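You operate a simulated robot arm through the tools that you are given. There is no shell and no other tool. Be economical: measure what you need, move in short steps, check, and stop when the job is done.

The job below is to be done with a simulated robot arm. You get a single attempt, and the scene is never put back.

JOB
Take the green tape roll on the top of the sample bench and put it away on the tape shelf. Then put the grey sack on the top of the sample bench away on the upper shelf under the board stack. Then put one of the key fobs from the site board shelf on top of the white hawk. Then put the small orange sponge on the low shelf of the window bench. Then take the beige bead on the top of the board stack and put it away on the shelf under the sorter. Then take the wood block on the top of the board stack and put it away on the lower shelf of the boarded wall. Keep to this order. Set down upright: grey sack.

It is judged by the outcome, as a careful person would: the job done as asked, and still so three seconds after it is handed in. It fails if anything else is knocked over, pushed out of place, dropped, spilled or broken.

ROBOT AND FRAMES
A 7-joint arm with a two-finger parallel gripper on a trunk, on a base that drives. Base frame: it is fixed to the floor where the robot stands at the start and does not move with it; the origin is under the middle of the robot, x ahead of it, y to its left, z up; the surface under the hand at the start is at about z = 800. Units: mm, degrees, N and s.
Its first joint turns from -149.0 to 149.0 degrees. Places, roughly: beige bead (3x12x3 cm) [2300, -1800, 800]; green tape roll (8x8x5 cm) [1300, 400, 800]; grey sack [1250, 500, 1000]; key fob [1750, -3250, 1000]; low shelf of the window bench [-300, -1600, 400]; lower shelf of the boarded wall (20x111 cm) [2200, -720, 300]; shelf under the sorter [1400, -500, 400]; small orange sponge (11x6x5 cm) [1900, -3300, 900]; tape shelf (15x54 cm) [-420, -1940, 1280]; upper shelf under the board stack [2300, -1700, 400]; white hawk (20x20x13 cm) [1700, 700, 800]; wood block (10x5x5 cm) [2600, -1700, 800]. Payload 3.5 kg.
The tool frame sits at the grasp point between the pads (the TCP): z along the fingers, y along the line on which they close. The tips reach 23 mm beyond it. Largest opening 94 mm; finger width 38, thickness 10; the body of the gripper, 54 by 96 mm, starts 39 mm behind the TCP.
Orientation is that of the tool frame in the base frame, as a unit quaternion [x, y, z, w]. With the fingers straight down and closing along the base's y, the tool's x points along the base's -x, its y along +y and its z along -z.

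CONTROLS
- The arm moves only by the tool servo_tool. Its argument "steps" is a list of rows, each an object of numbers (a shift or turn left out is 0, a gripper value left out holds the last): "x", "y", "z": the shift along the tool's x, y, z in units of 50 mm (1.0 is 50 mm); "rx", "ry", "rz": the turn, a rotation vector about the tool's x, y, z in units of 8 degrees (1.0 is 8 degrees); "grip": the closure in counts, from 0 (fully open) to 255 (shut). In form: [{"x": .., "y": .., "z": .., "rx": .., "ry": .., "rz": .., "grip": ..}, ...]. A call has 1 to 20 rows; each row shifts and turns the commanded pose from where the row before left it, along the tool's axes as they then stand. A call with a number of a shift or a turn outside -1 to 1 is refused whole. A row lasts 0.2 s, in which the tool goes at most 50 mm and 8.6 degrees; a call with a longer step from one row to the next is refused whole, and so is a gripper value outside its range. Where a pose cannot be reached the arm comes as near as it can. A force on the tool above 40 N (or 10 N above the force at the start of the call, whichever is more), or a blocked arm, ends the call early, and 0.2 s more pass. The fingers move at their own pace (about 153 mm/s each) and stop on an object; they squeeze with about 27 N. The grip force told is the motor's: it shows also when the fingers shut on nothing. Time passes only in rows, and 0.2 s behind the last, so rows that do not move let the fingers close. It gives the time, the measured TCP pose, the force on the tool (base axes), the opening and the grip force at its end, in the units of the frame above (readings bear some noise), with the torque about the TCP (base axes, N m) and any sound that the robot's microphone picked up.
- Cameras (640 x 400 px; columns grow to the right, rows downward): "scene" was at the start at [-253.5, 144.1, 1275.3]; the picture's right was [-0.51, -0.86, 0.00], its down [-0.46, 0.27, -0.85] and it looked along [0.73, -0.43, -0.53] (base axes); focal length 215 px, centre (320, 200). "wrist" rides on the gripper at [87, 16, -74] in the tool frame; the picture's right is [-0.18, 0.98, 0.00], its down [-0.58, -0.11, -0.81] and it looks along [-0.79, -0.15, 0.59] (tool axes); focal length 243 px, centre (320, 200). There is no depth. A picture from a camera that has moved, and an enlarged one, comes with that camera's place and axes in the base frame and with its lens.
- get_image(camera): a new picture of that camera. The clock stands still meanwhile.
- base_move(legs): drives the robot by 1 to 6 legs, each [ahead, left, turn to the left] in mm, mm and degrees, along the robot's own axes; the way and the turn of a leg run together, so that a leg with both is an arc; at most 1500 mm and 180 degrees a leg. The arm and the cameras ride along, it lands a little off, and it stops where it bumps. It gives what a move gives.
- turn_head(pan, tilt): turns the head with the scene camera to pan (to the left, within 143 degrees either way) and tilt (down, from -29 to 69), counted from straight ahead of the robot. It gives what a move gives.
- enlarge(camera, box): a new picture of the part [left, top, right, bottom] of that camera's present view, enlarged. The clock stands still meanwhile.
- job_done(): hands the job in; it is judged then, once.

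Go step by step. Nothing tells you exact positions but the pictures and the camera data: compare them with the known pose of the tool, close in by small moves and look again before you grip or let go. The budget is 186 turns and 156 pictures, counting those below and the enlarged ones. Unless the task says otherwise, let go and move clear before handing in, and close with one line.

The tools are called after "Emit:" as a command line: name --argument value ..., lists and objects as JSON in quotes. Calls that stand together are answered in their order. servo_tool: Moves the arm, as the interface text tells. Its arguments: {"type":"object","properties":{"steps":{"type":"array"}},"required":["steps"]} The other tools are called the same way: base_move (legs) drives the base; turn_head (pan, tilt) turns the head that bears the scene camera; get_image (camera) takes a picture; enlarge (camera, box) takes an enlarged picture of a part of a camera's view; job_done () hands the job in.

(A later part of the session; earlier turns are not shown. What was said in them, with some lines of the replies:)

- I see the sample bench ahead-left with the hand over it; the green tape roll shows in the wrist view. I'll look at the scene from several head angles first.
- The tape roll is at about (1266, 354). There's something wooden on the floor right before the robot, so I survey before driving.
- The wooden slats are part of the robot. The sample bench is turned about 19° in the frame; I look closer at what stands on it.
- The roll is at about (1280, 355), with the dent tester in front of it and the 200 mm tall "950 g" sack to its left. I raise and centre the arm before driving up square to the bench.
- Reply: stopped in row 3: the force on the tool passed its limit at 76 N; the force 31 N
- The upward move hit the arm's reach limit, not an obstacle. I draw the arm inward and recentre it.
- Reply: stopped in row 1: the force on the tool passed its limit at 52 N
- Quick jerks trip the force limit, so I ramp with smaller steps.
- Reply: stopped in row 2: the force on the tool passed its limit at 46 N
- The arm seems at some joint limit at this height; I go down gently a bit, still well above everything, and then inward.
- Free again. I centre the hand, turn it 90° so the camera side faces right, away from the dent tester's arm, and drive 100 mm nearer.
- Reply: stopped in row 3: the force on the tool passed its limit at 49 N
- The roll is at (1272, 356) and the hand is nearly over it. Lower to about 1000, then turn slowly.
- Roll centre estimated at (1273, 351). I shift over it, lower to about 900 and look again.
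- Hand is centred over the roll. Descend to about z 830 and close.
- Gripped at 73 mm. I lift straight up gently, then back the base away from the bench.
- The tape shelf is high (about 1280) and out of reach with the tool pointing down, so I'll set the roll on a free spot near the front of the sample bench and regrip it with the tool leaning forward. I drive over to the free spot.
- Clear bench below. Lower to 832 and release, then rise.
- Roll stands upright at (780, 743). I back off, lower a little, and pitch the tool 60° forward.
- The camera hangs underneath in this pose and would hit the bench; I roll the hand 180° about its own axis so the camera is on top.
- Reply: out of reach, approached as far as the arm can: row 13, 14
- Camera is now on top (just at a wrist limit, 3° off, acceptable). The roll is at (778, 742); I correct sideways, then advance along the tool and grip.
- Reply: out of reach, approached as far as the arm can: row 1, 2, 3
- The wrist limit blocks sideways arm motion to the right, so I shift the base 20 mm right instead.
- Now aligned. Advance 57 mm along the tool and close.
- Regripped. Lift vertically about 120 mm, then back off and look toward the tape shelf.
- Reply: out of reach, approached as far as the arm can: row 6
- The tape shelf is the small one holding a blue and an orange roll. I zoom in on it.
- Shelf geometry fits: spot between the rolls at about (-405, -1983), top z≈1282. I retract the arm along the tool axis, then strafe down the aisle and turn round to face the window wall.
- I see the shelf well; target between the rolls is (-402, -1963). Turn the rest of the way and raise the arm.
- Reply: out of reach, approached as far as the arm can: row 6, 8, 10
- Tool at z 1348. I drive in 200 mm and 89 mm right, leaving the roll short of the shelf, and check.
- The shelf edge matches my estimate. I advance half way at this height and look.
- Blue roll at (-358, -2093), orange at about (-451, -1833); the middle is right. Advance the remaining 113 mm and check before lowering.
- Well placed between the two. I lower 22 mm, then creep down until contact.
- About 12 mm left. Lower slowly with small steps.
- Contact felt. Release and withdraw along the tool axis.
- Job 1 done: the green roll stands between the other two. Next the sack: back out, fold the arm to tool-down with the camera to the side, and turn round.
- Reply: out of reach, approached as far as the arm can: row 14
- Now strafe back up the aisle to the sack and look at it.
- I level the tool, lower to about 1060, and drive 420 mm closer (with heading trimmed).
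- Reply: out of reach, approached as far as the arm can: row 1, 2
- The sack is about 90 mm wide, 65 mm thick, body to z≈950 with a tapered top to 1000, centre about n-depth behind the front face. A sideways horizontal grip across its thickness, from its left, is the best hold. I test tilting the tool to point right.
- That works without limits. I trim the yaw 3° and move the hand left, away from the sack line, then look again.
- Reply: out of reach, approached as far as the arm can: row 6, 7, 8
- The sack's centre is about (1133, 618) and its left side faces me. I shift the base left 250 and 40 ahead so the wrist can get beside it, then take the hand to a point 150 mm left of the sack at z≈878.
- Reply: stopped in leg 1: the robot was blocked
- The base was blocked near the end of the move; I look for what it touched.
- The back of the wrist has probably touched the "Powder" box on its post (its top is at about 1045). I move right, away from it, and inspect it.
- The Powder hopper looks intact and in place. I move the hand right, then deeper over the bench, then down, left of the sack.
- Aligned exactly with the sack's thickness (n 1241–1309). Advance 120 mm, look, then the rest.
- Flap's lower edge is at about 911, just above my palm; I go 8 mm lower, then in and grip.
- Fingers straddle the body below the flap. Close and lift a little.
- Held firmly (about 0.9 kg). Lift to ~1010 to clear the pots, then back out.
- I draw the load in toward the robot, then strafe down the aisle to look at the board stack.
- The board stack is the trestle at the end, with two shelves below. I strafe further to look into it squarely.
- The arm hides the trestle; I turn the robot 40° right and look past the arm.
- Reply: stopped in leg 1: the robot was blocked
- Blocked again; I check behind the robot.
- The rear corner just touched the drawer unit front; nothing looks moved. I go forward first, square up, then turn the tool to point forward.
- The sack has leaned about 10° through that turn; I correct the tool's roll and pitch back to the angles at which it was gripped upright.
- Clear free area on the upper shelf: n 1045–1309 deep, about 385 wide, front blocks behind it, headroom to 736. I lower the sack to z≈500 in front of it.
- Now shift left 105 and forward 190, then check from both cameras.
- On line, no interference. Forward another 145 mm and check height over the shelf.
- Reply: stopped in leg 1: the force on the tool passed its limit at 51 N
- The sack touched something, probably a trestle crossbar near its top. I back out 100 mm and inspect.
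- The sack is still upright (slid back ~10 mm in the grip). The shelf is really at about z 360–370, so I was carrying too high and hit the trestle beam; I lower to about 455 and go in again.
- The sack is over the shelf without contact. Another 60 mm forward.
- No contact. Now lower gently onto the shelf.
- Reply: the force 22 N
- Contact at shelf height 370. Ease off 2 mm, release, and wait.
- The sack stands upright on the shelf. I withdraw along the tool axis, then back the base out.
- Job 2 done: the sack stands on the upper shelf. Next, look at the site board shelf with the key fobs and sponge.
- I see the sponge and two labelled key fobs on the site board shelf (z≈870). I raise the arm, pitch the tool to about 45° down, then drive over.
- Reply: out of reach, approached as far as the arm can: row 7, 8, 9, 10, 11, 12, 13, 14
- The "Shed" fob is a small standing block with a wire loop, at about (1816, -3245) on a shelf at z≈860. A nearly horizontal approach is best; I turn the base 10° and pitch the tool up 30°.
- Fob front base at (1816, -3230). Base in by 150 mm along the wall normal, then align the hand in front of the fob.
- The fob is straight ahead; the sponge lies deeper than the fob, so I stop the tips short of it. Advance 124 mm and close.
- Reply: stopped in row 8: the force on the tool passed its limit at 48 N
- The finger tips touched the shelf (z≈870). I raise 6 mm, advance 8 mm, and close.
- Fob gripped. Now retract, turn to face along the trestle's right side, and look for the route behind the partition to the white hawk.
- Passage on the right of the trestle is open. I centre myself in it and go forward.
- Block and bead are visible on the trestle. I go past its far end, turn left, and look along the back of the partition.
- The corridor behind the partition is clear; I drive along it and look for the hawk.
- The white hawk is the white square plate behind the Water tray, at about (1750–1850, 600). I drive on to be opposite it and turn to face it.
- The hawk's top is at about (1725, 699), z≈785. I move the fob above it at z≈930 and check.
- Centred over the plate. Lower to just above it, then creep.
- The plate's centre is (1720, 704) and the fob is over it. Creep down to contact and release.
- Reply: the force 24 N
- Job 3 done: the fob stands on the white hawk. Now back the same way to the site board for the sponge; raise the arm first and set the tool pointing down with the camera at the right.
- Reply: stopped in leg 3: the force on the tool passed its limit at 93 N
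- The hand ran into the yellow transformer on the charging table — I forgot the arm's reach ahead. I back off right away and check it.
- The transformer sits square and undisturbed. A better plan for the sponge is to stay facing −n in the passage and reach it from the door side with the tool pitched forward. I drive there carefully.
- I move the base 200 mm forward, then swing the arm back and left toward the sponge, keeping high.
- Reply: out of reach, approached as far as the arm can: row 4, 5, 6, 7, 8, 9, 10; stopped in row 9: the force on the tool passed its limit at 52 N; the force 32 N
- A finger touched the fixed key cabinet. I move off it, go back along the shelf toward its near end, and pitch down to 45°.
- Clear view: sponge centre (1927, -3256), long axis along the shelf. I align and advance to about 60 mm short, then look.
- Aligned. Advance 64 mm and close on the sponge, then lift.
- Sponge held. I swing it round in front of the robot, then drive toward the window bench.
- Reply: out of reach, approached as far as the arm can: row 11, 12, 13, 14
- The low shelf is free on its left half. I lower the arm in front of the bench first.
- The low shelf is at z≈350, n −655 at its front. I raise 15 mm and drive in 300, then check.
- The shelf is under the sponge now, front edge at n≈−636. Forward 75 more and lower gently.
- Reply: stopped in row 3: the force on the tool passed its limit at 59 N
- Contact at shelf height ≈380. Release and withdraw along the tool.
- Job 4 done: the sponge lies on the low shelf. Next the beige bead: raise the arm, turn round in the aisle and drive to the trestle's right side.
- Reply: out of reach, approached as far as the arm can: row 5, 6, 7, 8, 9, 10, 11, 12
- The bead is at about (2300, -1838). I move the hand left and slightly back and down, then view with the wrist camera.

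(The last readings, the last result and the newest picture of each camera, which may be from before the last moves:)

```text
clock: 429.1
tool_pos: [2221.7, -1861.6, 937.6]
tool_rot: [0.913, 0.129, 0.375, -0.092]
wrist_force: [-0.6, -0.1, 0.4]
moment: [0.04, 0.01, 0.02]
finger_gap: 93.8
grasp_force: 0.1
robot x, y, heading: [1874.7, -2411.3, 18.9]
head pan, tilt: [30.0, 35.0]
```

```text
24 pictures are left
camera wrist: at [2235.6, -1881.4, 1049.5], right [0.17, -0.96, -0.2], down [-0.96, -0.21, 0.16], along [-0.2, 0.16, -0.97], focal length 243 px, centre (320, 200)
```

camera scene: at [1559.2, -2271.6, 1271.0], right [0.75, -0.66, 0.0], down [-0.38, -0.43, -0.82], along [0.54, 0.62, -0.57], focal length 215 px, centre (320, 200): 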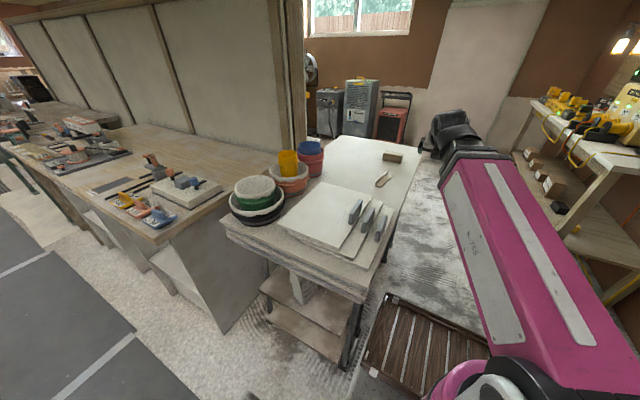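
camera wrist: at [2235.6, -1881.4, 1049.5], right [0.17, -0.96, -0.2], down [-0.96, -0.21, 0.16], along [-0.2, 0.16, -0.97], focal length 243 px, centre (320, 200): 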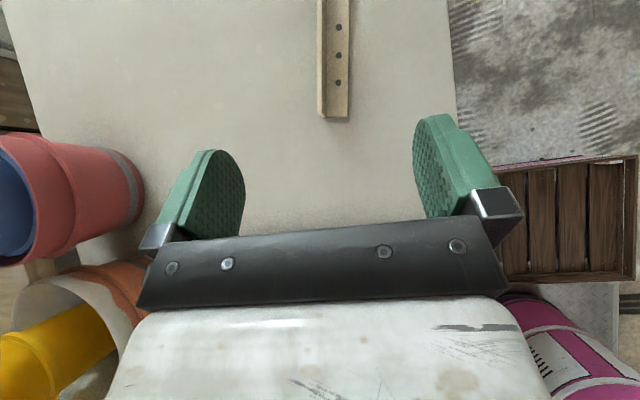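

Bead is dead ahead along the tool axis, end at about (2269, -1842). Advance ~135 mm along the axis toward its middle.

Emit:
servo_tool --steps '[{"z": 0.2}, {"z": 0.4}, {"z": 0.5}, {"z": 0.5}, {"z": 0.4}, {"z": 0.3}, {"z": 0.2}, {"z": 0.15, "y": 0.04}, {}]'

Emit:
get_image --camera "wrist"

```text
clock: 431.1
tool_pos: [2308.3, -1829.1, 846.1]
tool_rot: [0.914, 0.129, 0.374, -0.091]
wrist_force: [-0.2, 0.8, -0.4]
moment: [-0.01, 0.01, 0.02]
finger_gap: 94.1
grasp_force: 0.2
robot x, y, heading: [1876.1, -2412.4, 18.8]
head pan, tilt: [30.0, 35.0]
```

```text
23 pictures are left
camera wrist: at [2324.7, -1849.0, 957.1], right [0.17, -0.96, -0.2], down [-0.96, -0.21, 0.16], along [-0.2, 0.16, -0.97], focal length 243 px, centre (320, 200)
```

wrist: 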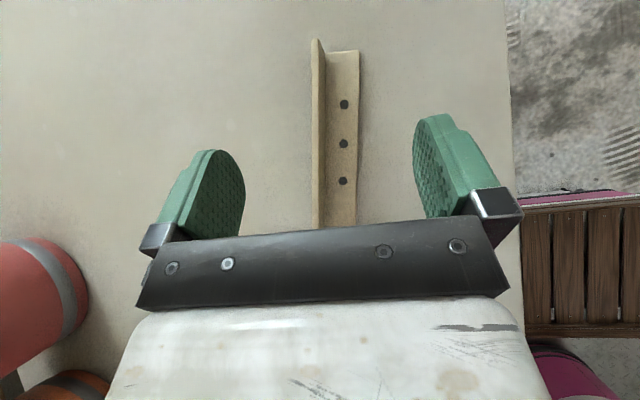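

It's an L-shaped angle bead with its upright flange under the middle of my fingers. I lower 8 mm and close on the flange.

Emit:
servo_tool --steps '[{"x": -0.06, "z": 0.06}, {"x": -0.06, "z": 0.06}, {}, {"grip": 255}, {}, {}, {}]'

Emit:
get_image --camera "wrist"

```text
clock: 432.8
tool_pos: [2309.7, -1827.5, 836.0]
tool_rot: [0.914, 0.13, 0.374, -0.091]
wrist_force: [0.7, -0.1, 0.4]
moment: [-0.02, 0.01, -0.02]
finger_gap: 0.0
grasp_force: 27.1
robot x, y, heading: [1869.2, -2408.8, 19.0]
head pan, tilt: [30.0, 35.0]
```

```text
22 pictures are left
camera wrist: at [2324.0, -1847.9, 948.3], right [0.17, -0.96, -0.2], down [-0.96, -0.21, 0.16], along [-0.2, 0.16, -0.97], focal length 243 px, centre (320, 200)
```

wrist: 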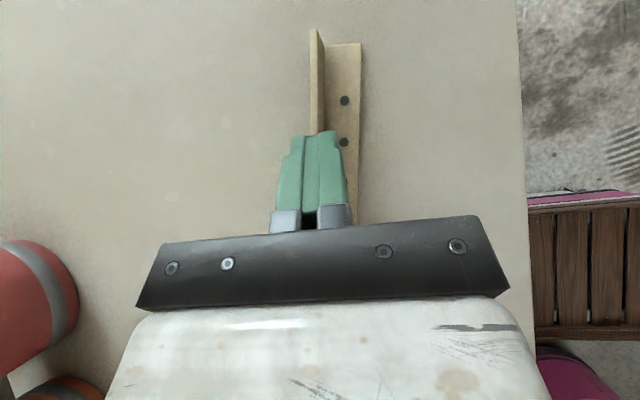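

The fingers closed above the flange, so the board top is lower than I took it. Open, go 22 mm lower, and close again.

Emit:
servo_tool --steps '[{"grip": 0}, {}, {"x": -0.08, "z": 0.08}, {"x": -0.1, "z": 0.1}, {"x": -0.08, "z": 0.08}, {"x": -0.04, "z": 0.04}, {}]'

```text
clock: 434.4
tool_pos: [2308.9, -1827.1, 815.8]
tool_rot: [0.913, 0.13, 0.375, -0.092]
wrist_force: [0.5, 0.6, -0.8]
moment: [-0.03, 0.03, 0.02]
finger_gap: 94.3
grasp_force: 0.1
robot x, y, heading: [1875.1, -2411.1, 18.8]
head pan, tilt: [30.0, 35.0]
```

Emit:
servo_tool --steps '[{"x": -0.05, "z": 0.05}, {"x": -0.05, "z": 0.05}, {"x": -0.05, "z": 0.05}, {"x": -0.05, "z": 0.05}, {"x": -0.05, "z": 0.05}, {}]'

```text
clock: 434.9
tool_pos: [2308.5, -1827.2, 813.0]
tool_rot: [0.912, 0.131, 0.379, -0.09]
wrist_force: [-6.5, -1.0, 13.4]
moment: [-0.69, -0.03, -0.4]
finger_gap: 93.1
grasp_force: 0.0
robot x, y, heading: [1880.1, -2412.2, 19.0]
head pan, tilt: [30.0, 35.0]
stopped in row 2: the force on the tool passed its limit at 47 N (the readings are from after the stop); the commanded pose is now the measured one
```

The board top is at about 783. Raise 4 mm and close.

Emit:
servo_tool --steps '[{"x": 0.06, "z": -0.06}, {}, {"grip": 255}, {}, {}, {}]'

Emit:
servo_tool --steps '[{"x": 0.1, "z": -0.1}, {"x": 0.2, "z": -0.2}, {"x": 0.4, "z": -0.4}, {"x": 0.4, "z": -0.4}, {"x": 0.4, "z": -0.4}, {"x": 0.2, "z": -0.2}, {"x": 0.1, "z": -0.1}, {}]'

Emit:
get_image --camera "wrist"

```text
clock: 436.3
tool_pos: [2308.8, -1827.4, 816.4]
tool_rot: [0.912, 0.131, 0.378, -0.09]
wrist_force: [2.1, -0.5, 10.5]
moment: [-0.27, -0.16, 0.05]
finger_gap: 3.9
grasp_force: 26.1
robot x, y, heading: [1875.7, -2411.9, 19.0]
head pan, tilt: [30.0, 35.0]
```

```text
clock: 438.1
tool_pos: [2310.1, -1834.8, 943.9]
tool_rot: [0.912, 0.132, 0.379, -0.091]
wrist_force: [-0.3, -0.2, -0.5]
moment: [0.0, -0.04, 0.01]
finger_gap: 3.8
grasp_force: 27.4
robot x, y, heading: [1874.8, -2412.5, 18.8]
head pan, tilt: [30.0, 35.0]
```

```text
21 pictures are left
camera wrist: at [2324.9, -1854.9, 1054.8], right [0.18, -0.96, -0.2], down [-0.97, -0.21, 0.15], along [-0.19, 0.16, -0.97], focal length 243 px, centre (320, 200)
```

wrist: 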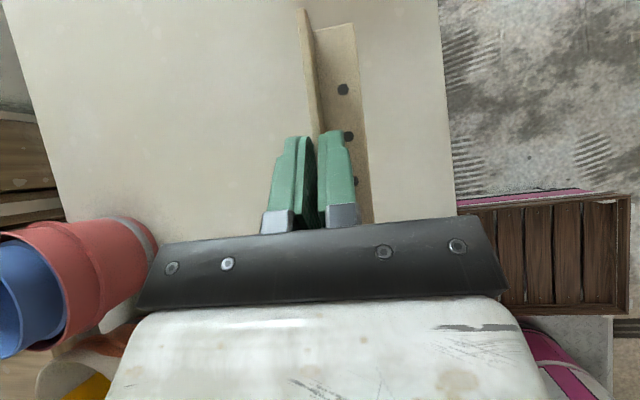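

Bead held by its flange. I bring the arm in, back out along the passage, and strafe to the cubby under the sorter.

Emit:
servo_tool --steps '[{"y": 0.2}, {"y": 0.4}, {"y": 0.5}, {"y": 0.6}, {"y": 0.6}, {"y": 0.6}, {"y": 0.5}, {"y": 0.4}, {"y": 0.2}, {}]'

Emit:
base_move --legs '[[-885, 0, 0], [0, 900, 0], [0, 860, 0]]'

Emit:
turn_head --pan 5 --tilt 30

Emit:
get_image --camera "scene"

```text
clock: 440.3
tool_pos: [2372.3, -2026.6, 929.4]
tool_rot: [0.912, 0.131, 0.378, -0.091]
wrist_force: [0.3, 0.1, -0.1]
moment: [-0.01, 0.01, 0.05]
finger_gap: 4.1
grasp_force: 27.0
robot x, y, heading: [1876.4, -2409.9, 18.8]
head pan, tilt: [30.0, 35.0]
```

```text
clock: 453.6
tool_pos: [933.6, -608.9, 929.3]
tool_rot: [0.91, 0.142, 0.377, -0.095]
wrist_force: [0.6, -0.3, 0.4]
moment: [0.01, 0.0, 0.02]
finger_gap: 3.8
grasp_force: 27.1
robot x, y, heading: [448.0, -1007.9, 19.9]
head pan, tilt: [30.0, 35.0]
```

```text
clock: 454.5
tool_pos: [933.9, -609.6, 930.5]
tool_rot: [0.91, 0.142, 0.377, -0.095]
wrist_force: [-0.5, 0.2, -0.6]
moment: [-0.02, -0.03, 0.03]
finger_gap: 4.0
grasp_force: 27.2
robot x, y, heading: [444.8, -1007.5, 19.9]
head pan, tilt: [5.0, 30.0]
```

```text
20 pictures are left
camera scene: at [151.3, -903.1, 1278.8], right [0.43, -0.91, 0.0], down [-0.45, -0.21, -0.87], along [0.78, 0.37, -0.5], focal length 215 px, centre (320, 200)
```

scene: 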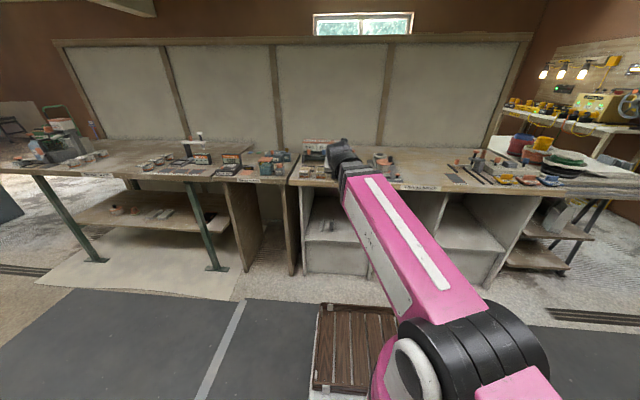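

The cubby shelf is seen left of the arm (z≈400, front edge n≈848, two small bars at its left). I lower the arm in front of it.

Emit:
servo_tool --steps '[{"x": -0.2, "z": 0.2}, {"x": -0.4, "z": 0.4}, {"x": -0.4, "z": 0.4}, {"x": -0.4, "z": 0.4}, {"x": -0.4, "z": 0.4}, {"x": -0.4, "z": 0.4}, {"x": -0.4, "z": 0.4}, {"x": -0.4, "z": 0.4}, {"x": -0.4, "z": 0.4}, {"x": -0.4, "z": 0.4}, {"x": -0.4, "z": 0.4}, {"x": -0.4, "z": 0.4}, {"x": -0.4, "z": 0.4}, {"x": -0.4, "z": 0.4}, {"x": -0.4, "z": 0.4}, {"x": -0.4, "z": 0.4}, {"x": -0.3, "z": 0.3}, {"x": -0.1, "z": 0.1}, {}]'

Emit:
base_move --legs '[[0, -110, 0], [150, 0, 0]]'

Emit:
get_image --camera "wrist"

Emit:
enlarge --camera "scene" --box '[260, 140, 440, 260]'

```text
clock: 458.5
tool_pos: [928.6, -578.1, 463.9]
tool_rot: [0.91, 0.142, 0.377, -0.095]
wrist_force: [0.5, 0.9, 0.3]
moment: [-0.03, 0.02, -0.03]
finger_gap: 3.8
grasp_force: 26.9
robot x, y, heading: [446.4, -1009.8, 20.4]
head pan, tilt: [5.0, 30.0]
```

```text
clock: 460.7
tool_pos: [1108.5, -633.0, 464.5]
tool_rot: [0.91, 0.14, 0.378, -0.094]
wrist_force: [-0.2, -0.1, 0.1]
moment: [0.0, 0.01, 0.01]
finger_gap: 3.6
grasp_force: 26.8
robot x, y, heading: [623.0, -1058.3, 19.9]
head pan, tilt: [5.0, 30.0]
```

```text
19 pictures are left
camera wrist: at [1122.0, -652.2, 575.8], right [0.19, -0.96, -0.2], down [-0.96, -0.23, 0.15], along [-0.19, 0.16, -0.97], focal length 243 px, centre (320, 200)
```

wrist: 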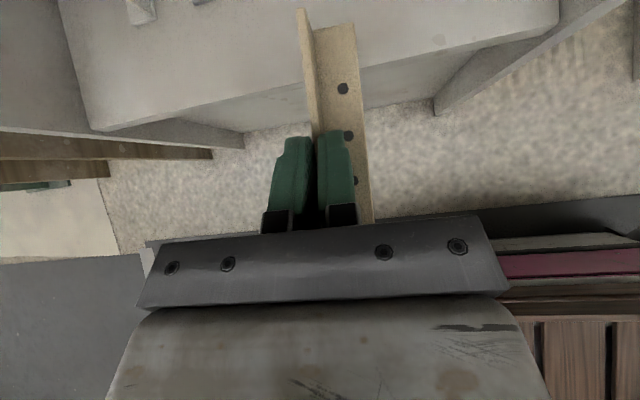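

```text
3.33 times, centred on (350, 200) of scene
camera zoom: at [328.8, -954.1, 1278.8], right [0.42, -0.91, 0.0], down [-0.45, -0.21, -0.87], along [0.79, 0.36, -0.5], focal length 717 px, centre (220, 200)
```

zoom: 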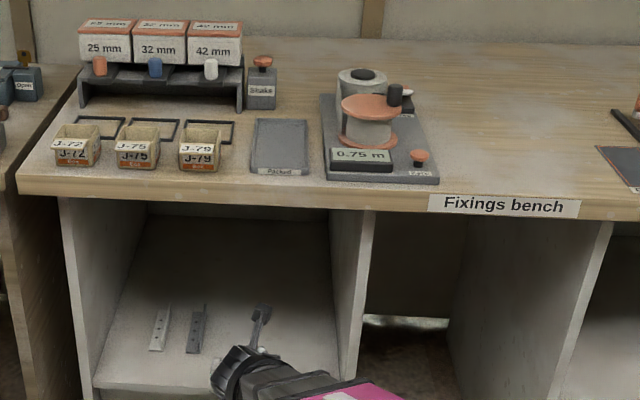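

The sorter cubby holds two similar beads on its left; my bead lines up right of them. Shelf front at n≈905. Drive in 150 mm.

Emit:
base_move --legs '[[150, 0, 0]]'

Emit:
get_image --camera "wrist"

```text
clock: 462.0
tool_pos: [1243.9, -582.1, 464.5]
tool_rot: [0.91, 0.141, 0.377, -0.095]
wrist_force: [-0.7, 0.2, -0.6]
moment: [-0.03, 0.05, 0.0]
finger_gap: 4.1
grasp_force: 27.0
robot x, y, heading: [764.8, -1006.8, 20.0]
head pan, tilt: [5.0, 30.0]
```

```text
17 pictures are left
camera wrist: at [1258.6, -601.0, 575.8], right [0.2, -0.96, -0.2], down [-0.96, -0.23, 0.15], along [-0.19, 0.16, -0.97], focal length 243 px, centre (320, 200)
```

wrist: 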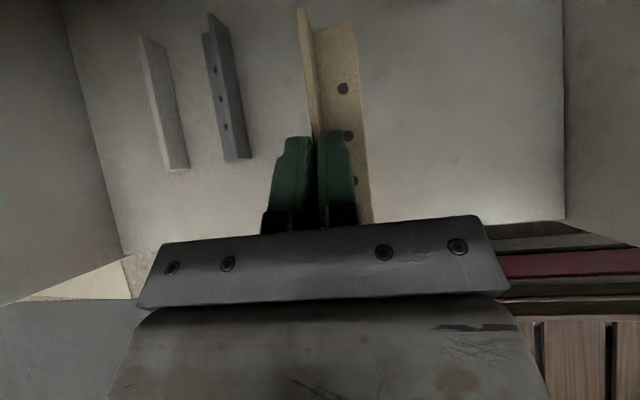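

Well placed beside the other beads. Lower gently to contact.

Emit:
servo_tool --steps '[{"x": -0.1, "z": 0.1}, {"x": -0.15, "z": 0.15}, {"x": -0.1, "z": 0.1}, {"x": -0.05, "z": 0.05}, {"x": -0.04, "z": 0.04}, {"x": -0.04, "z": 0.04}, {"x": -0.04, "z": 0.04}, {"x": -0.04, "z": 0.04}, {"x": -0.04, "z": 0.04}, {"x": -0.04, "z": 0.04}, {"x": -0.04, "z": 0.04}, {"x": -0.04, "z": 0.04}, {}]'

```text
clock: 464.8
tool_pos: [1243.3, -578.8, 413.8]
tool_rot: [0.91, 0.141, 0.378, -0.094]
wrist_force: [0.4, 0.5, -1.4]
moment: [-0.02, -0.01, 0.02]
finger_gap: 4.1
grasp_force: 27.7
robot x, y, heading: [757.2, -1010.0, 20.1]
head pan, tilt: [5.0, 30.0]
```

Emit:
servo_tool --steps '[{"x": -0.05, "z": 0.05}, {"x": -0.05, "z": 0.05}, {"x": -0.05, "z": 0.05}, {"x": -0.05, "z": 0.05}, {"x": -0.05, "z": 0.05}, {"x": -0.05, "z": 0.05}, {"x": -0.05, "z": 0.05}, {"x": -0.05, "z": 0.05}, {"x": -0.05, "z": 0.05}, {"x": -0.05, "z": 0.05}, {}]'

Emit:
get_image --camera "wrist"

```text
clock: 466.7
tool_pos: [1243.6, -575.7, 388.1]
tool_rot: [0.909, 0.143, 0.38, -0.095]
wrist_force: [1.0, -1.4, 17.7]
moment: [-0.51, -0.08, -0.04]
finger_gap: 4.2
grasp_force: 27.0
robot x, y, heading: [758.4, -1007.1, 20.1]
head pan, tilt: [5.0, 30.0]
stopped in row 9: the force on the tool passed its limit at 46 N (the readings are from after the stop); the commanded pose is now the measured one
```

```text
16 pictures are left
camera wrist: at [1257.4, -595.9, 499.9], right [0.2, -0.96, -0.2], down [-0.96, -0.23, 0.15], along [-0.19, 0.16, -0.97], focal length 243 px, centre (320, 200)
```

wrist: 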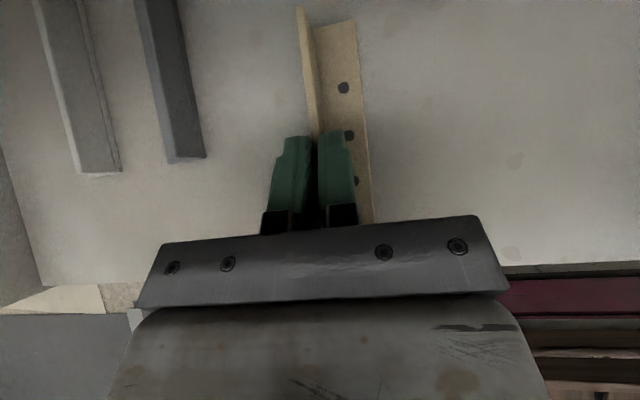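

Contact. Ease 1.5 mm, open, rise straight up, and look.

Emit:
servo_tool --steps '[{"x": 0.03, "z": -0.03}, {}, {"grip": 200}, {"grip": 120}, {}, {"x": 0.1, "z": -0.1}, {"x": 0.2, "z": -0.2}, {"x": 0.3, "z": -0.3}, {"x": 0.3, "z": -0.3}, {"x": 0.1, "z": -0.1}, {}]'

Emit:
get_image --camera "wrist"

```text
clock: 469.1
tool_pos: [1243.7, -581.1, 460.8]
tool_rot: [0.91, 0.142, 0.378, -0.095]
wrist_force: [-0.3, -0.1, 0.1]
moment: [0.03, -0.01, 0.01]
finger_gap: 49.6
grasp_force: 0.1
robot x, y, heading: [758.7, -1009.0, 19.9]
head pan, tilt: [5.0, 30.0]
```

```text
15 pictures are left
camera wrist: at [1258.0, -600.4, 571.5], right [0.2, -0.96, -0.2], down [-0.96, -0.23, 0.15], along [-0.19, 0.16, -0.97], focal length 243 px, centre (320, 200)
```

wrist: 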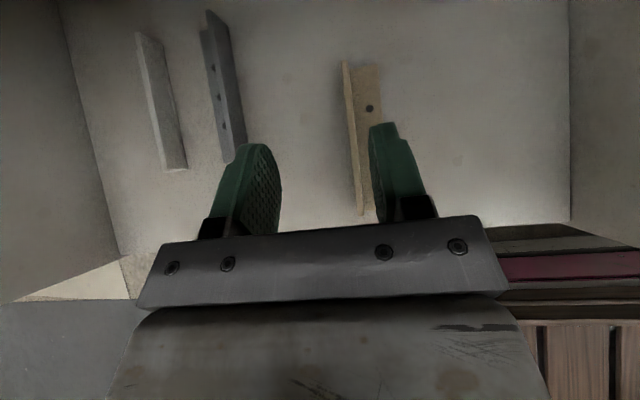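

Job 5 done: the bead lies on the shelf under the sorter. Now for the wood block: back out, raise the arm, and drive round to the trestle's right side.

Emit:
base_move --legs '[[-330, 0, 0]]'

Emit:
servo_tool --steps '[{"x": 0.2, "z": -0.2, "grip": 0}, {"x": 0.4, "z": -0.4}, {"x": 0.4, "z": -0.4}, {"x": 0.4, "z": -0.4}, {"x": 0.4, "z": -0.4}, {"x": 0.4, "z": -0.4}, {"x": 0.4, "z": -0.4}, {"x": 0.4, "z": -0.4}, {"x": 0.4, "z": -0.4}, {"x": 0.4, "z": -0.4}, {"x": 0.4, "z": -0.4}, {"x": 0.4, "z": -0.4}, {"x": 0.4, "z": -0.4}, {"x": 0.4, "z": -0.4}, {"x": 0.4, "z": -0.4}, {"x": 0.4, "z": -0.4}, {"x": 0.4, "z": -0.4}, {"x": 0.4, "z": -0.4}, {"x": 0.4, "z": -0.4}, {"x": 0.2, "z": -0.2}]'

Emit:
base_move --legs '[[0, -900, 0], [0, -860, 0], [900, 0, 0]]'

```text
clock: 471.3
tool_pos: [931.6, -694.7, 459.2]
tool_rot: [0.909, 0.143, 0.379, -0.096]
wrist_force: [0.6, 0.5, -0.7]
moment: [0.02, 0.02, -0.03]
finger_gap: 50.0
grasp_force: 0.0
robot x, y, heading: [444.8, -1119.3, 20.2]
head pan, tilt: [5.0, 30.0]
```

```text
clock: 475.5
tool_pos: [933.8, -729.7, 996.9]
tool_rot: [0.91, 0.143, 0.379, -0.095]
wrist_force: [1.0, 0.4, -0.8]
moment: [0.03, -0.01, 0.02]
finger_gap: 94.0
grasp_force: 0.1
robot x, y, heading: [445.1, -1122.5, 20.1]
head pan, tilt: [5.0, 30.0]
```

```text
clock: 488.7
tool_pos: [2379.7, -2052.5, 996.6]
tool_rot: [0.909, 0.148, 0.378, -0.097]
wrist_force: [0.3, -0.3, 0.4]
moment: [0.04, 0.0, 0.01]
finger_gap: 94.0
grasp_force: 0.0
robot x, y, heading: [1892.5, -2450.2, 20.5]
head pan, tilt: [5.0, 30.0]
```

The charging table is too close for facing the trestle sideways, so I go past its far end, turn left about to face back along it, and take the block with the tool pointing right.

Emit:
base_move --legs '[[0, 0, -1.5], [1000, 0, 0], [660, 0, 0], [0, 150, 0], [0, 0, 90], [0, 0, 89.5]]'

Emit:
turn_head --pan 0 --tilt 35

Emit:
get_image --camera "scene"

```text
clock: 506.2
tool_pos: [2930.4, -2139.4, 995.4]
tool_rot: [-0.141, 0.91, -0.094, -0.379]
wrist_force: [-0.6, -0.1, -0.3]
moment: [0.0, 0.0, -0.04]
finger_gap: 94.0
grasp_force: 0.0
robot x, y, heading: [3421.2, -1751.4, -160.2]
head pan, tilt: [5.0, 30.0]
```

```text
clock: 506.8
tool_pos: [2930.8, -2140.5, 996.5]
tool_rot: [-0.141, 0.91, -0.095, -0.378]
wrist_force: [1.2, 0.9, -0.7]
moment: [0.0, 0.0, 0.0]
finger_gap: 93.9
grasp_force: 0.1
robot x, y, heading: [3417.5, -1751.1, -160.1]
head pan, tilt: [0.0, 35.0]
```

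```text
14 pictures are left
camera scene: at [3711.3, -1845.3, 1271.1], right [-0.34, 0.94, 0.0], down [0.54, 0.2, -0.82], along [-0.77, -0.28, -0.57], focal length 215 px, centre (320, 200)
```

scene: 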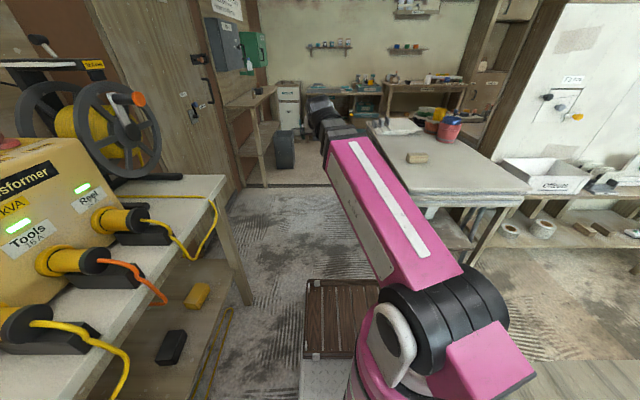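

The block is on the trestle at about (2534, -1735). I drive a bit nearer and yaw the tool to point right.

Emit:
base_move --legs '[[100, -100, 0]]'

Emit:
servo_tool --steps '[{"rx": -0.2, "rz": 0.2, "ry": 0.02}, {"rx": -0.4, "rz": 0.4, "ry": 0.03}, {"rx": -0.55, "rz": 0.54, "ry": 0.05}, {"rx": -0.55, "rz": 0.54, "ry": 0.05}, {"rx": -0.55, "rz": 0.54, "ry": 0.05}, {"rx": -0.55, "rz": 0.54, "ry": 0.05}, {"rx": -0.55, "rz": 0.54, "ry": 0.05}, {"rx": -0.55, "rz": 0.54, "ry": 0.05}, {"rx": -0.55, "rz": 0.54, "ry": 0.05}, {"rx": -0.55, "rz": 0.54, "ry": 0.05}, {"rx": -0.55, "rz": 0.54, "ry": 0.05}, {"rx": -0.55, "rz": 0.54, "ry": 0.05}, {"rx": -0.55, "rz": 0.54, "ry": 0.05}, {"rx": -0.55, "rz": 0.54, "ry": 0.05}, {"rx": -0.55, "rz": 0.54, "ry": 0.05}, {"rx": -0.4, "rz": 0.4, "ry": 0.03}, {"rx": -0.2, "rz": 0.2, "ry": 0.02}, {}]'

```text
clock: 508.1
tool_pos: [2802.5, -2082.2, 995.8]
tool_rot: [-0.142, 0.91, -0.095, -0.379]
wrist_force: [-0.3, 0.0, -0.2]
moment: [0.01, 0.0, 0.0]
finger_gap: 94.0
grasp_force: 0.1
robot x, y, heading: [3289.6, -1691.2, -160.0]
head pan, tilt: [0.0, 35.0]
```

```text
clock: 511.9
tool_pos: [2788.8, -2072.2, 980.9]
tool_rot: [0.552, 0.739, 0.191, -0.335]
wrist_force: [-0.4, 0.0, 0.3]
moment: [0.03, 0.0, 0.01]
finger_gap: 94.1
grasp_force: 0.1
out of reach, approached as far as the arm can: row 16, 17
robot x, y, heading: [3290.5, -1693.3, -159.9]
head pan, tilt: [0.0, 35.0]
```

Tool points toward −a now. I move to a spot behind and above the block and look.

Emit:
servo_tool --steps '[{"x": 0.1, "y": -0.08, "z": 0.14}, {"x": 0.2, "y": -0.15, "z": 0.28}, {"x": 0.25, "y": -0.19, "z": 0.35}, {"x": 0.25, "y": -0.19, "z": 0.35}, {"x": 0.25, "y": -0.19, "z": 0.35}, {"x": 0.25, "y": -0.19, "z": 0.35}, {"x": 0.25, "y": -0.19, "z": 0.35}, {"x": 0.25, "y": -0.19, "z": 0.35}, {"x": 0.25, "y": -0.19, "z": 0.35}, {"x": 0.25, "y": -0.19, "z": 0.35}, {"x": 0.25, "y": -0.19, "z": 0.35}, {"x": 0.25, "y": -0.19, "z": 0.35}, {"x": 0.2, "y": -0.15, "z": 0.28}, {"x": 0.1, "y": -0.08, "z": 0.14}, {}]'

Emit:
get_image --camera "wrist"

```text
clock: 515.1
tool_pos: [2588.4, -1861.6, 947.9]
tool_rot: [0.552, 0.739, 0.191, -0.335]
wrist_force: [0.0, 0.2, -0.4]
moment: [-0.01, -0.01, 0.03]
finger_gap: 94.0
grasp_force: 0.2
robot x, y, heading: [3292.5, -1695.1, -160.0]
head pan, tilt: [0.0, 35.0]
```

```text
13 pictures are left
camera wrist: at [2610.7, -1845.3, 1058.7], right [0.96, 0.18, -0.22], down [0.22, -0.96, 0.17], along [-0.18, -0.21, -0.96], focal length 243 px, centre (320, 200)
```

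wrist: 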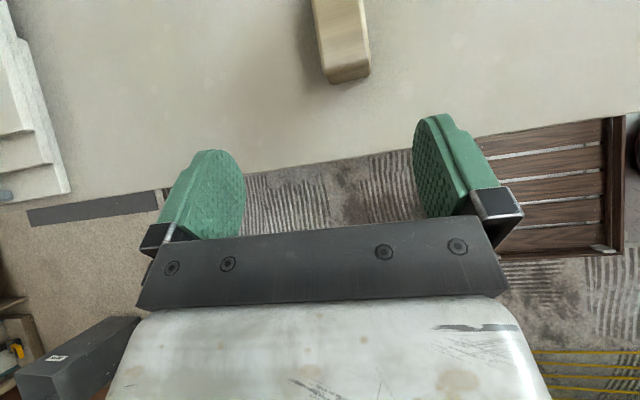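

Block end at (2569, -1776), aligned with the tool. Correct 19 mm sideways and advance in.

Emit:
servo_tool --steps '[{"y": 0.17, "x": -0.05}, {"y": 0.2, "x": -0.05, "z": 0.2}, {"z": 0.4}, {"z": 0.5}, {"z": 0.5}, {"z": 0.5}, {"z": 0.5}, {"z": 0.4}, {"z": 0.2}, {}]'

Emit:
get_image --camera "wrist"

```text
clock: 517.4
tool_pos: [2561.9, -1754.5, 829.9]
tool_rot: [0.552, 0.739, 0.191, -0.335]
wrist_force: [0.3, 0.8, -0.6]
moment: [0.01, -0.04, 0.03]
finger_gap: 94.1
grasp_force: 0.1
robot x, y, heading: [3288.6, -1688.5, -160.0]
head pan, tilt: [0.0, 35.0]
```

```text
12 pictures are left
camera wrist: at [2583.9, -1738.4, 940.2], right [0.96, 0.18, -0.22], down [0.22, -0.96, 0.17], along [-0.18, -0.21, -0.96], focal length 243 px, centre (320, 200)
```

wrist: 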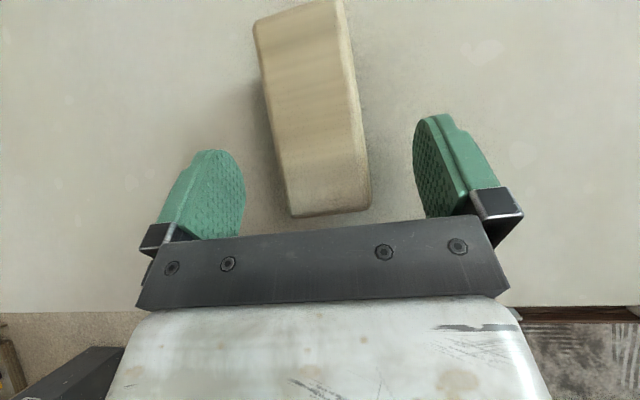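

Emit:
servo_tool --steps '[{"z": 0.14}, {"z": 0.14}, {}, {"grip": 255}, {}, {}, {}]'

Emit:
servo_tool --steps '[{"x": 0.1, "z": -0.1}, {"x": 0.2, "z": -0.2}, {"x": 0.4, "z": -0.4}, {"x": 0.4, "z": -0.4}, {"x": 0.4, "z": -0.4}, {"x": 0.4, "z": -0.4}, {"x": 0.2, "z": -0.2}, {"x": 0.1, "z": -0.1}, {}]'

Emit:
get_image --camera "wrist"

```text
clock: 519.0
tool_pos: [2558.4, -1746.6, 820.8]
tool_rot: [0.552, 0.739, 0.191, -0.336]
wrist_force: [-0.3, 0.1, 13.0]
moment: [-0.24, -0.38, 0.02]
finger_gap: 44.3
grasp_force: 26.9
robot x, y, heading: [3290.7, -1689.3, -159.9]
head pan, tilt: [0.0, 35.0]
```

```text
clock: 521.0
tool_pos: [2571.6, -1742.8, 975.1]
tool_rot: [0.553, 0.739, 0.191, -0.334]
wrist_force: [0.0, -0.3, -0.3]
moment: [-0.04, 0.03, 0.01]
finger_gap: 44.3
grasp_force: 27.3
robot x, y, heading: [3292.1, -1690.4, -160.2]
head pan, tilt: [0.0, 35.0]
```

```text
11 pictures are left
camera wrist: at [2593.7, -1726.2, 1086.1], right [0.96, 0.18, -0.22], down [0.22, -0.96, 0.17], along [-0.18, -0.21, -0.96], focal length 243 px, centre (320, 200)
```

wrist: 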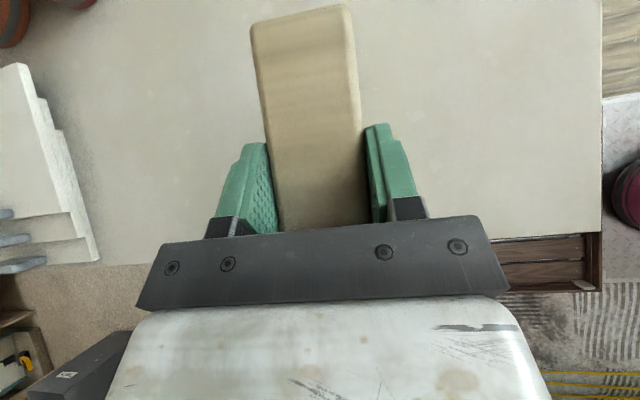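

Block held. I bring it left off the trestle and yaw the tool back to forward.

Emit:
servo_tool --steps '[{"x": -0.1, "z": -0.1}, {"x": -0.25, "z": -0.25}, {"x": -0.4, "z": -0.4}, {"x": -0.4, "z": -0.4}, {"x": -0.4, "z": -0.4}, {"x": -0.4, "z": -0.4}, {"x": -0.4, "z": -0.4}, {"x": -0.4, "z": -0.4}, {"x": -0.4, "z": -0.4}, {"x": -0.4, "z": -0.4}, {"x": -0.4, "z": -0.4}, {"x": -0.4, "z": -0.4}, {"x": -0.4, "z": -0.4}, {"x": -0.4, "z": -0.4}, {"x": -0.4, "z": -0.4}, {"x": -0.4, "z": -0.4}, {"x": -0.25, "z": -0.25}, {"x": -0.1, "z": -0.1}, {}]'

Emit:
servo_tool --steps '[{"rx": 0.2, "rz": -0.2, "ry": -0.03}, {"rx": 0.4, "rz": -0.4, "ry": -0.05}, {"rx": 0.55, "rz": -0.545, "ry": -0.07}, {"rx": 0.55, "rz": -0.545, "ry": -0.07}, {"rx": 0.55, "rz": -0.545, "ry": -0.07}, {"rx": 0.55, "rz": -0.545, "ry": -0.07}, {"rx": 0.55, "rz": -0.545, "ry": -0.07}, {"rx": 0.55, "rz": -0.545, "ry": -0.07}, {"rx": 0.55, "rz": -0.545, "ry": -0.07}, {"rx": 0.55, "rz": -0.545, "ry": -0.07}, {"rx": 0.55, "rz": -0.545, "ry": -0.07}, {"rx": 0.55, "rz": -0.545, "ry": -0.07}, {"rx": 0.55, "rz": -0.545, "ry": -0.07}, {"rx": 0.55, "rz": -0.545, "ry": -0.07}, {"rx": 0.4, "rz": -0.4, "ry": -0.05}, {"rx": 0.2, "rz": -0.2, "ry": -0.03}, {}]'

```text
clock: 525.0
tool_pos: [2713.3, -2165.8, 976.3]
tool_rot: [0.553, 0.739, 0.191, -0.335]
wrist_force: [0.2, -1.1, -1.1]
moment: [-0.03, -0.01, 0.02]
finger_gap: 44.8
grasp_force: 27.0
robot x, y, heading: [3291.4, -1690.9, -160.0]
head pan, tilt: [0.0, 35.0]
```

```text
clock: 528.5
tool_pos: [2713.5, -2165.0, 974.4]
tool_rot: [-0.117, 0.915, -0.097, -0.373]
wrist_force: [-0.3, 0.8, -1.0]
moment: [0.01, -0.04, -0.02]
finger_gap: 44.7
grasp_force: 26.7
robot x, y, heading: [3294.8, -1692.5, -160.1]
head pan, tilt: [0.0, 35.0]
```

Tool forward again, block level. I back off 150 mm and strafe along the boarded wall to its lower shelf.

Emit:
base_move --legs '[[-150, 0, 0], [0, -1000, 0], [0, -480, 0]]'

Emit:
turn_head --pan 0 --tilt 40

Emit:
get_image --camera "scene"

```text
clock: 537.1
tool_pos: [2351.8, -730.6, 974.8]
tool_rot: [-0.115, 0.916, -0.096, -0.373]
wrist_force: [0.1, -0.4, -0.5]
moment: [0.01, 0.0, -0.04]
finger_gap: 45.0
grasp_force: 27.8
robot x, y, heading: [2932.5, -257.2, -160.2]
head pan, tilt: [0.0, 35.0]
```

```text
clock: 537.8
tool_pos: [2352.3, -731.2, 975.1]
tool_rot: [-0.116, 0.916, -0.097, -0.372]
wrist_force: [0.2, -0.5, -1.6]
moment: [0.01, 0.01, 0.0]
finger_gap: 44.6
grasp_force: 26.8
robot x, y, heading: [2933.9, -260.3, -160.1]
head pan, tilt: [0.0, 40.0]
```

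```text
10 pictures are left
camera scene: at [3227.5, -355.3, 1263.5], right [-0.34, 0.94, 0.0], down [0.6, 0.22, -0.77], along [-0.72, -0.26, -0.64], focal length 215 px, centre (320, 200)
```

scene: 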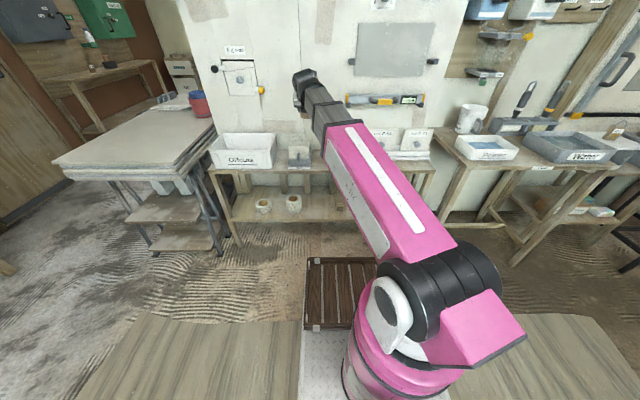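

Emit:
enlarge --camera "scene" --box '[200, 140, 440, 250]'

```text
2.67 times, centred on (320, 195) of scene
camera zoom: at [3227.5, -355.3, 1263.5], right [-0.34, 0.94, 0.0], down [0.6, 0.22, -0.77], along [-0.72, -0.26, -0.64], focal length 574 px, centre (320, 213)
```

zoom: 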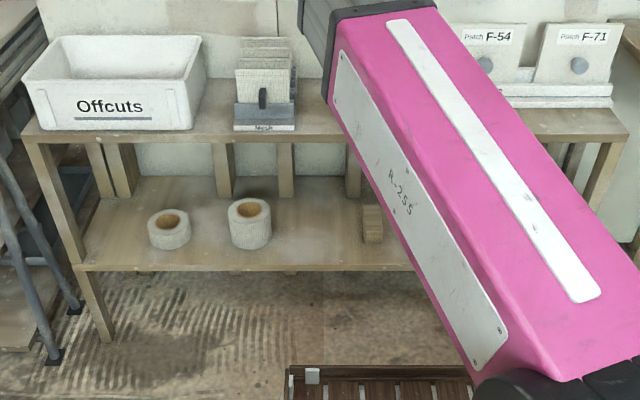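

The lower shelf has a free gap between the tape rolls and the blocks at a≈1413. I back off, align, and lower the block in front of it.

Emit:
base_move --legs '[[-150, -45, 0]]'

Emit:
servo_tool --steps '[{"x": -0.2, "z": 0.2}, {"x": -0.4, "z": 0.4}, {"x": -0.45, "z": 0.45}, {"x": -0.45, "z": 0.45}, {"x": -0.45, "z": 0.45}, {"x": -0.45, "z": 0.45}, {"x": -0.45, "z": 0.45}, {"x": -0.45, "z": 0.45}, {"x": -0.45, "z": 0.45}, {"x": -0.45, "z": 0.45}, {"x": -0.45, "z": 0.45}, {"x": -0.45, "z": 0.45}, {"x": -0.45, "z": 0.45}, {"x": -0.45, "z": 0.45}, {"x": -0.45, "z": 0.45}, {"x": -0.45, "z": 0.45}, {"x": -0.45, "z": 0.45}, {"x": -0.45, "z": 0.45}, {"x": -0.45, "z": 0.45}, {"x": -0.2, "z": 0.2}]'

Emit:
get_image --camera "scene"

```text
clock: 539.2
tool_pos: [2477.4, -635.7, 974.7]
tool_rot: [-0.115, 0.916, -0.097, -0.371]
wrist_force: [-0.5, 0.0, -0.7]
moment: [0.02, 0.0, 0.02]
finger_gap: 44.7
grasp_force: 26.8
robot x, y, heading: [3057.5, -164.6, -160.3]
head pan, tilt: [0.0, 40.0]
```

```text
clock: 543.4
tool_pos: [2492.4, -689.1, 379.4]
tool_rot: [-0.116, 0.915, -0.098, -0.373]
wrist_force: [0.2, 0.2, -1.6]
moment: [-0.03, -0.02, 0.03]
finger_gap: 44.7
grasp_force: 27.3
robot x, y, heading: [3060.9, -165.5, -160.2]
head pan, tilt: [0.0, 40.0]
```

```text
8 pictures are left
camera scene: at [3353.9, -261.8, 1263.5], right [-0.34, 0.94, 0.0], down [0.61, 0.22, -0.77], along [-0.72, -0.26, -0.64], focal length 215 px, centre (320, 200)
```

scene: 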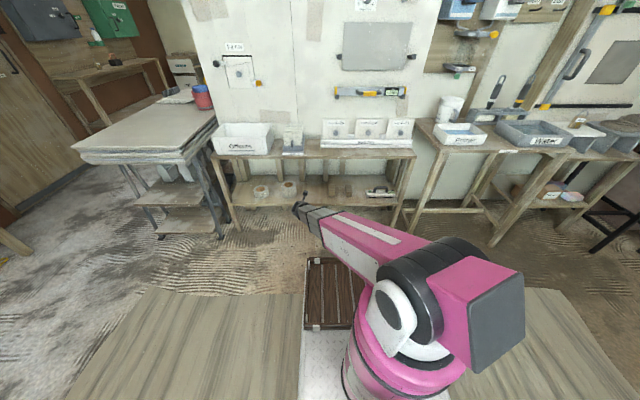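

Aligned about 47 mm too far left; shift right and drive in 170, then look with the wrist camera.

Emit:
base_move --legs '[[0, -47, 0], [165, 0, 0]]'

Emit:
get_image --camera "wrist"

```text
clock: 545.4
tool_pos: [2317.2, -701.4, 379.3]
tool_rot: [-0.114, 0.916, -0.096, -0.372]
wrist_force: [-0.7, -0.1, -1.0]
moment: [0.03, 0.01, -0.01]
finger_gap: 44.8
grasp_force: 26.6
robot x, y, heading: [2885.7, -176.4, -160.2]
head pan, tilt: [0.0, 40.0]
```

```text
7 pictures are left
camera wrist: at [2301.6, -678.2, 489.4], right [-0.15, 0.96, -0.22], down [0.97, 0.19, 0.17], along [0.2, -0.19, -0.96], focal length 243 px, centre (320, 200)
```

wrist: 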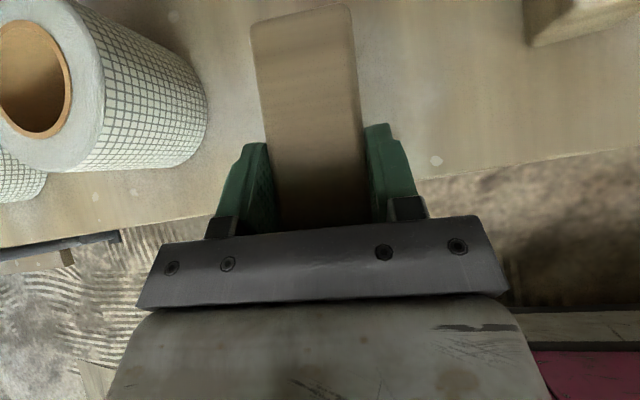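

Shelf front at n≈1975, rolls and blocks clear on both sides. Forward 72 mm, then lower gently to contact.

Emit:
base_move --legs '[[72, 0, 0]]'

Emit:
servo_tool --steps '[{"x": -0.1, "z": 0.1}, {"x": -0.1, "z": 0.1}, {"x": -0.06, "z": 0.06}, {"x": -0.05, "z": 0.05}, {"x": -0.05, "z": 0.05}, {"x": -0.05, "z": 0.05}, {"x": -0.05, "z": 0.05}, {"x": -0.05, "z": 0.05}, {"x": -0.05, "z": 0.05}, {"x": -0.05, "z": 0.05}, {"x": -0.05, "z": 0.05}, {"x": -0.05, "z": 0.05}, {}]'

Emit:
get_image --camera "wrist"

```text
clock: 546.4
tool_pos: [2248.9, -726.2, 378.3]
tool_rot: [-0.115, 0.916, -0.096, -0.373]
wrist_force: [0.0, -0.6, -1.0]
moment: [0.0, -0.05, -0.03]
finger_gap: 44.7
grasp_force: 27.0
robot x, y, heading: [2816.5, -203.7, -160.6]
head pan, tilt: [0.0, 40.0]
```

```text
clock: 549.0
tool_pos: [2250.5, -729.3, 331.4]
tool_rot: [-0.116, 0.915, -0.098, -0.373]
wrist_force: [2.2, -1.0, 10.1]
moment: [0.28, -0.12, 0.01]
finger_gap: 44.7
grasp_force: 27.6
robot x, y, heading: [2816.8, -204.3, -160.2]
head pan, tilt: [0.0, 40.0]
stopped in row 13: the force on the tool passed its limit at 45 N (the readings are from after the stop); the commanded pose is now the measured one
```

```text
6 pictures are left
camera wrist: at [2235.0, -706.3, 442.6], right [-0.15, 0.96, -0.22], down [0.97, 0.19, 0.16], along [0.2, -0.19, -0.96], focal length 243 px, centre (320, 200)
```

wrist: 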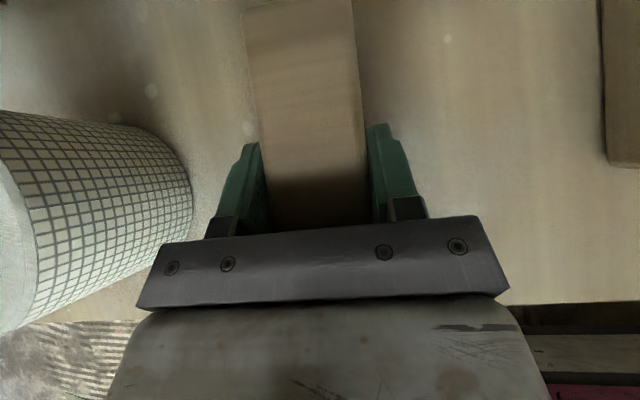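

Contact at the shelf (≈297). Ease, open part way, and withdraw along the tool axis.

Emit:
servo_tool --steps '[{"x": 0.03, "z": -0.03}, {}, {"grip": 180}, {"grip": 90}, {}, {}, {"z": -0.1}, {"z": -0.3}, {"z": -0.5}, {"z": -0.5}, {"z": -0.4}, {"z": -0.2}, {}]'

Emit:
base_move --legs '[[-200, 0, 0]]'

Emit:
enlarge --camera "scene" --box '[200, 110, 440, 260]'

Emit:
get_image --camera "wrist"

```text
clock: 551.8
tool_pos: [2315.4, -703.0, 403.5]
tool_rot: [-0.116, 0.916, -0.097, -0.373]
wrist_force: [-0.2, -0.8, -0.3]
moment: [0.04, 0.01, 0.0]
finger_gap: 60.9
grasp_force: 0.0
robot x, y, heading: [2814.8, -204.0, -160.3]
head pan, tilt: [0.0, 40.0]
```

```text
clock: 553.4
tool_pos: [2506.0, -638.2, 404.3]
tool_rot: [-0.117, 0.915, -0.098, -0.373]
wrist_force: [-0.4, -0.7, 0.1]
moment: [0.01, 0.01, 0.03]
finger_gap: 60.8
grasp_force: 0.0
robot x, y, heading: [3001.2, -137.0, -160.3]
head pan, tilt: [0.0, 40.0]
```

```text
2.67 times, centred on (320, 185) of scene
camera zoom: at [3298.6, -230.9, 1263.5], right [-0.34, 0.94, 0.0], down [0.6, 0.22, -0.77], along [-0.72, -0.26, -0.64], focal length 574 px, centre (320, 240)
```

zoom: 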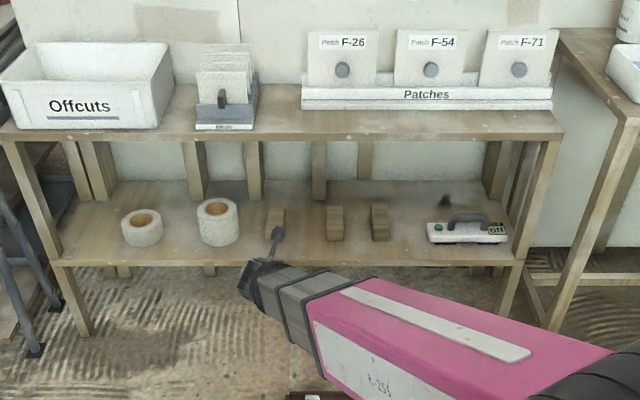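

```text
4 pictures are left
camera wrist: at [2490.6, -614.2, 513.7], right [-0.15, 0.96, -0.22], down [0.97, 0.19, 0.17], along [0.2, -0.19, -0.96], focal length 243 px, centre (320, 200)
```

wrist: 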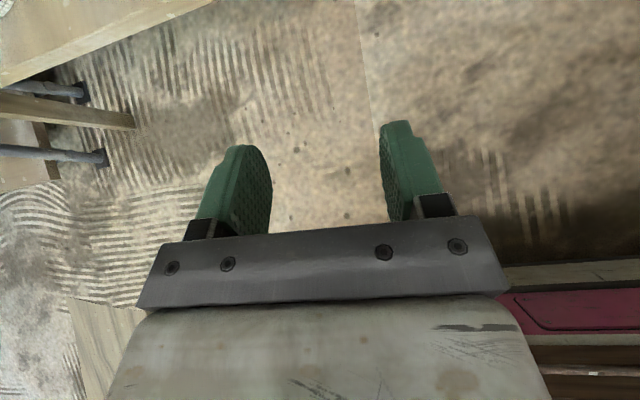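

The wood block lies on the lower shelf next to the other blocks, and the hand is clear. All six items are placed in order, so I hand in.

Emit:
job_done

```text
The job is handed in.
```

All six items are in their places, in the order asked, with the sack standing upright. The hand bumped the yellow transformer on the charging table, the Powder hopper was probably brushed, and the key cabinet and drawer unit were touched lightly; none looked moved.
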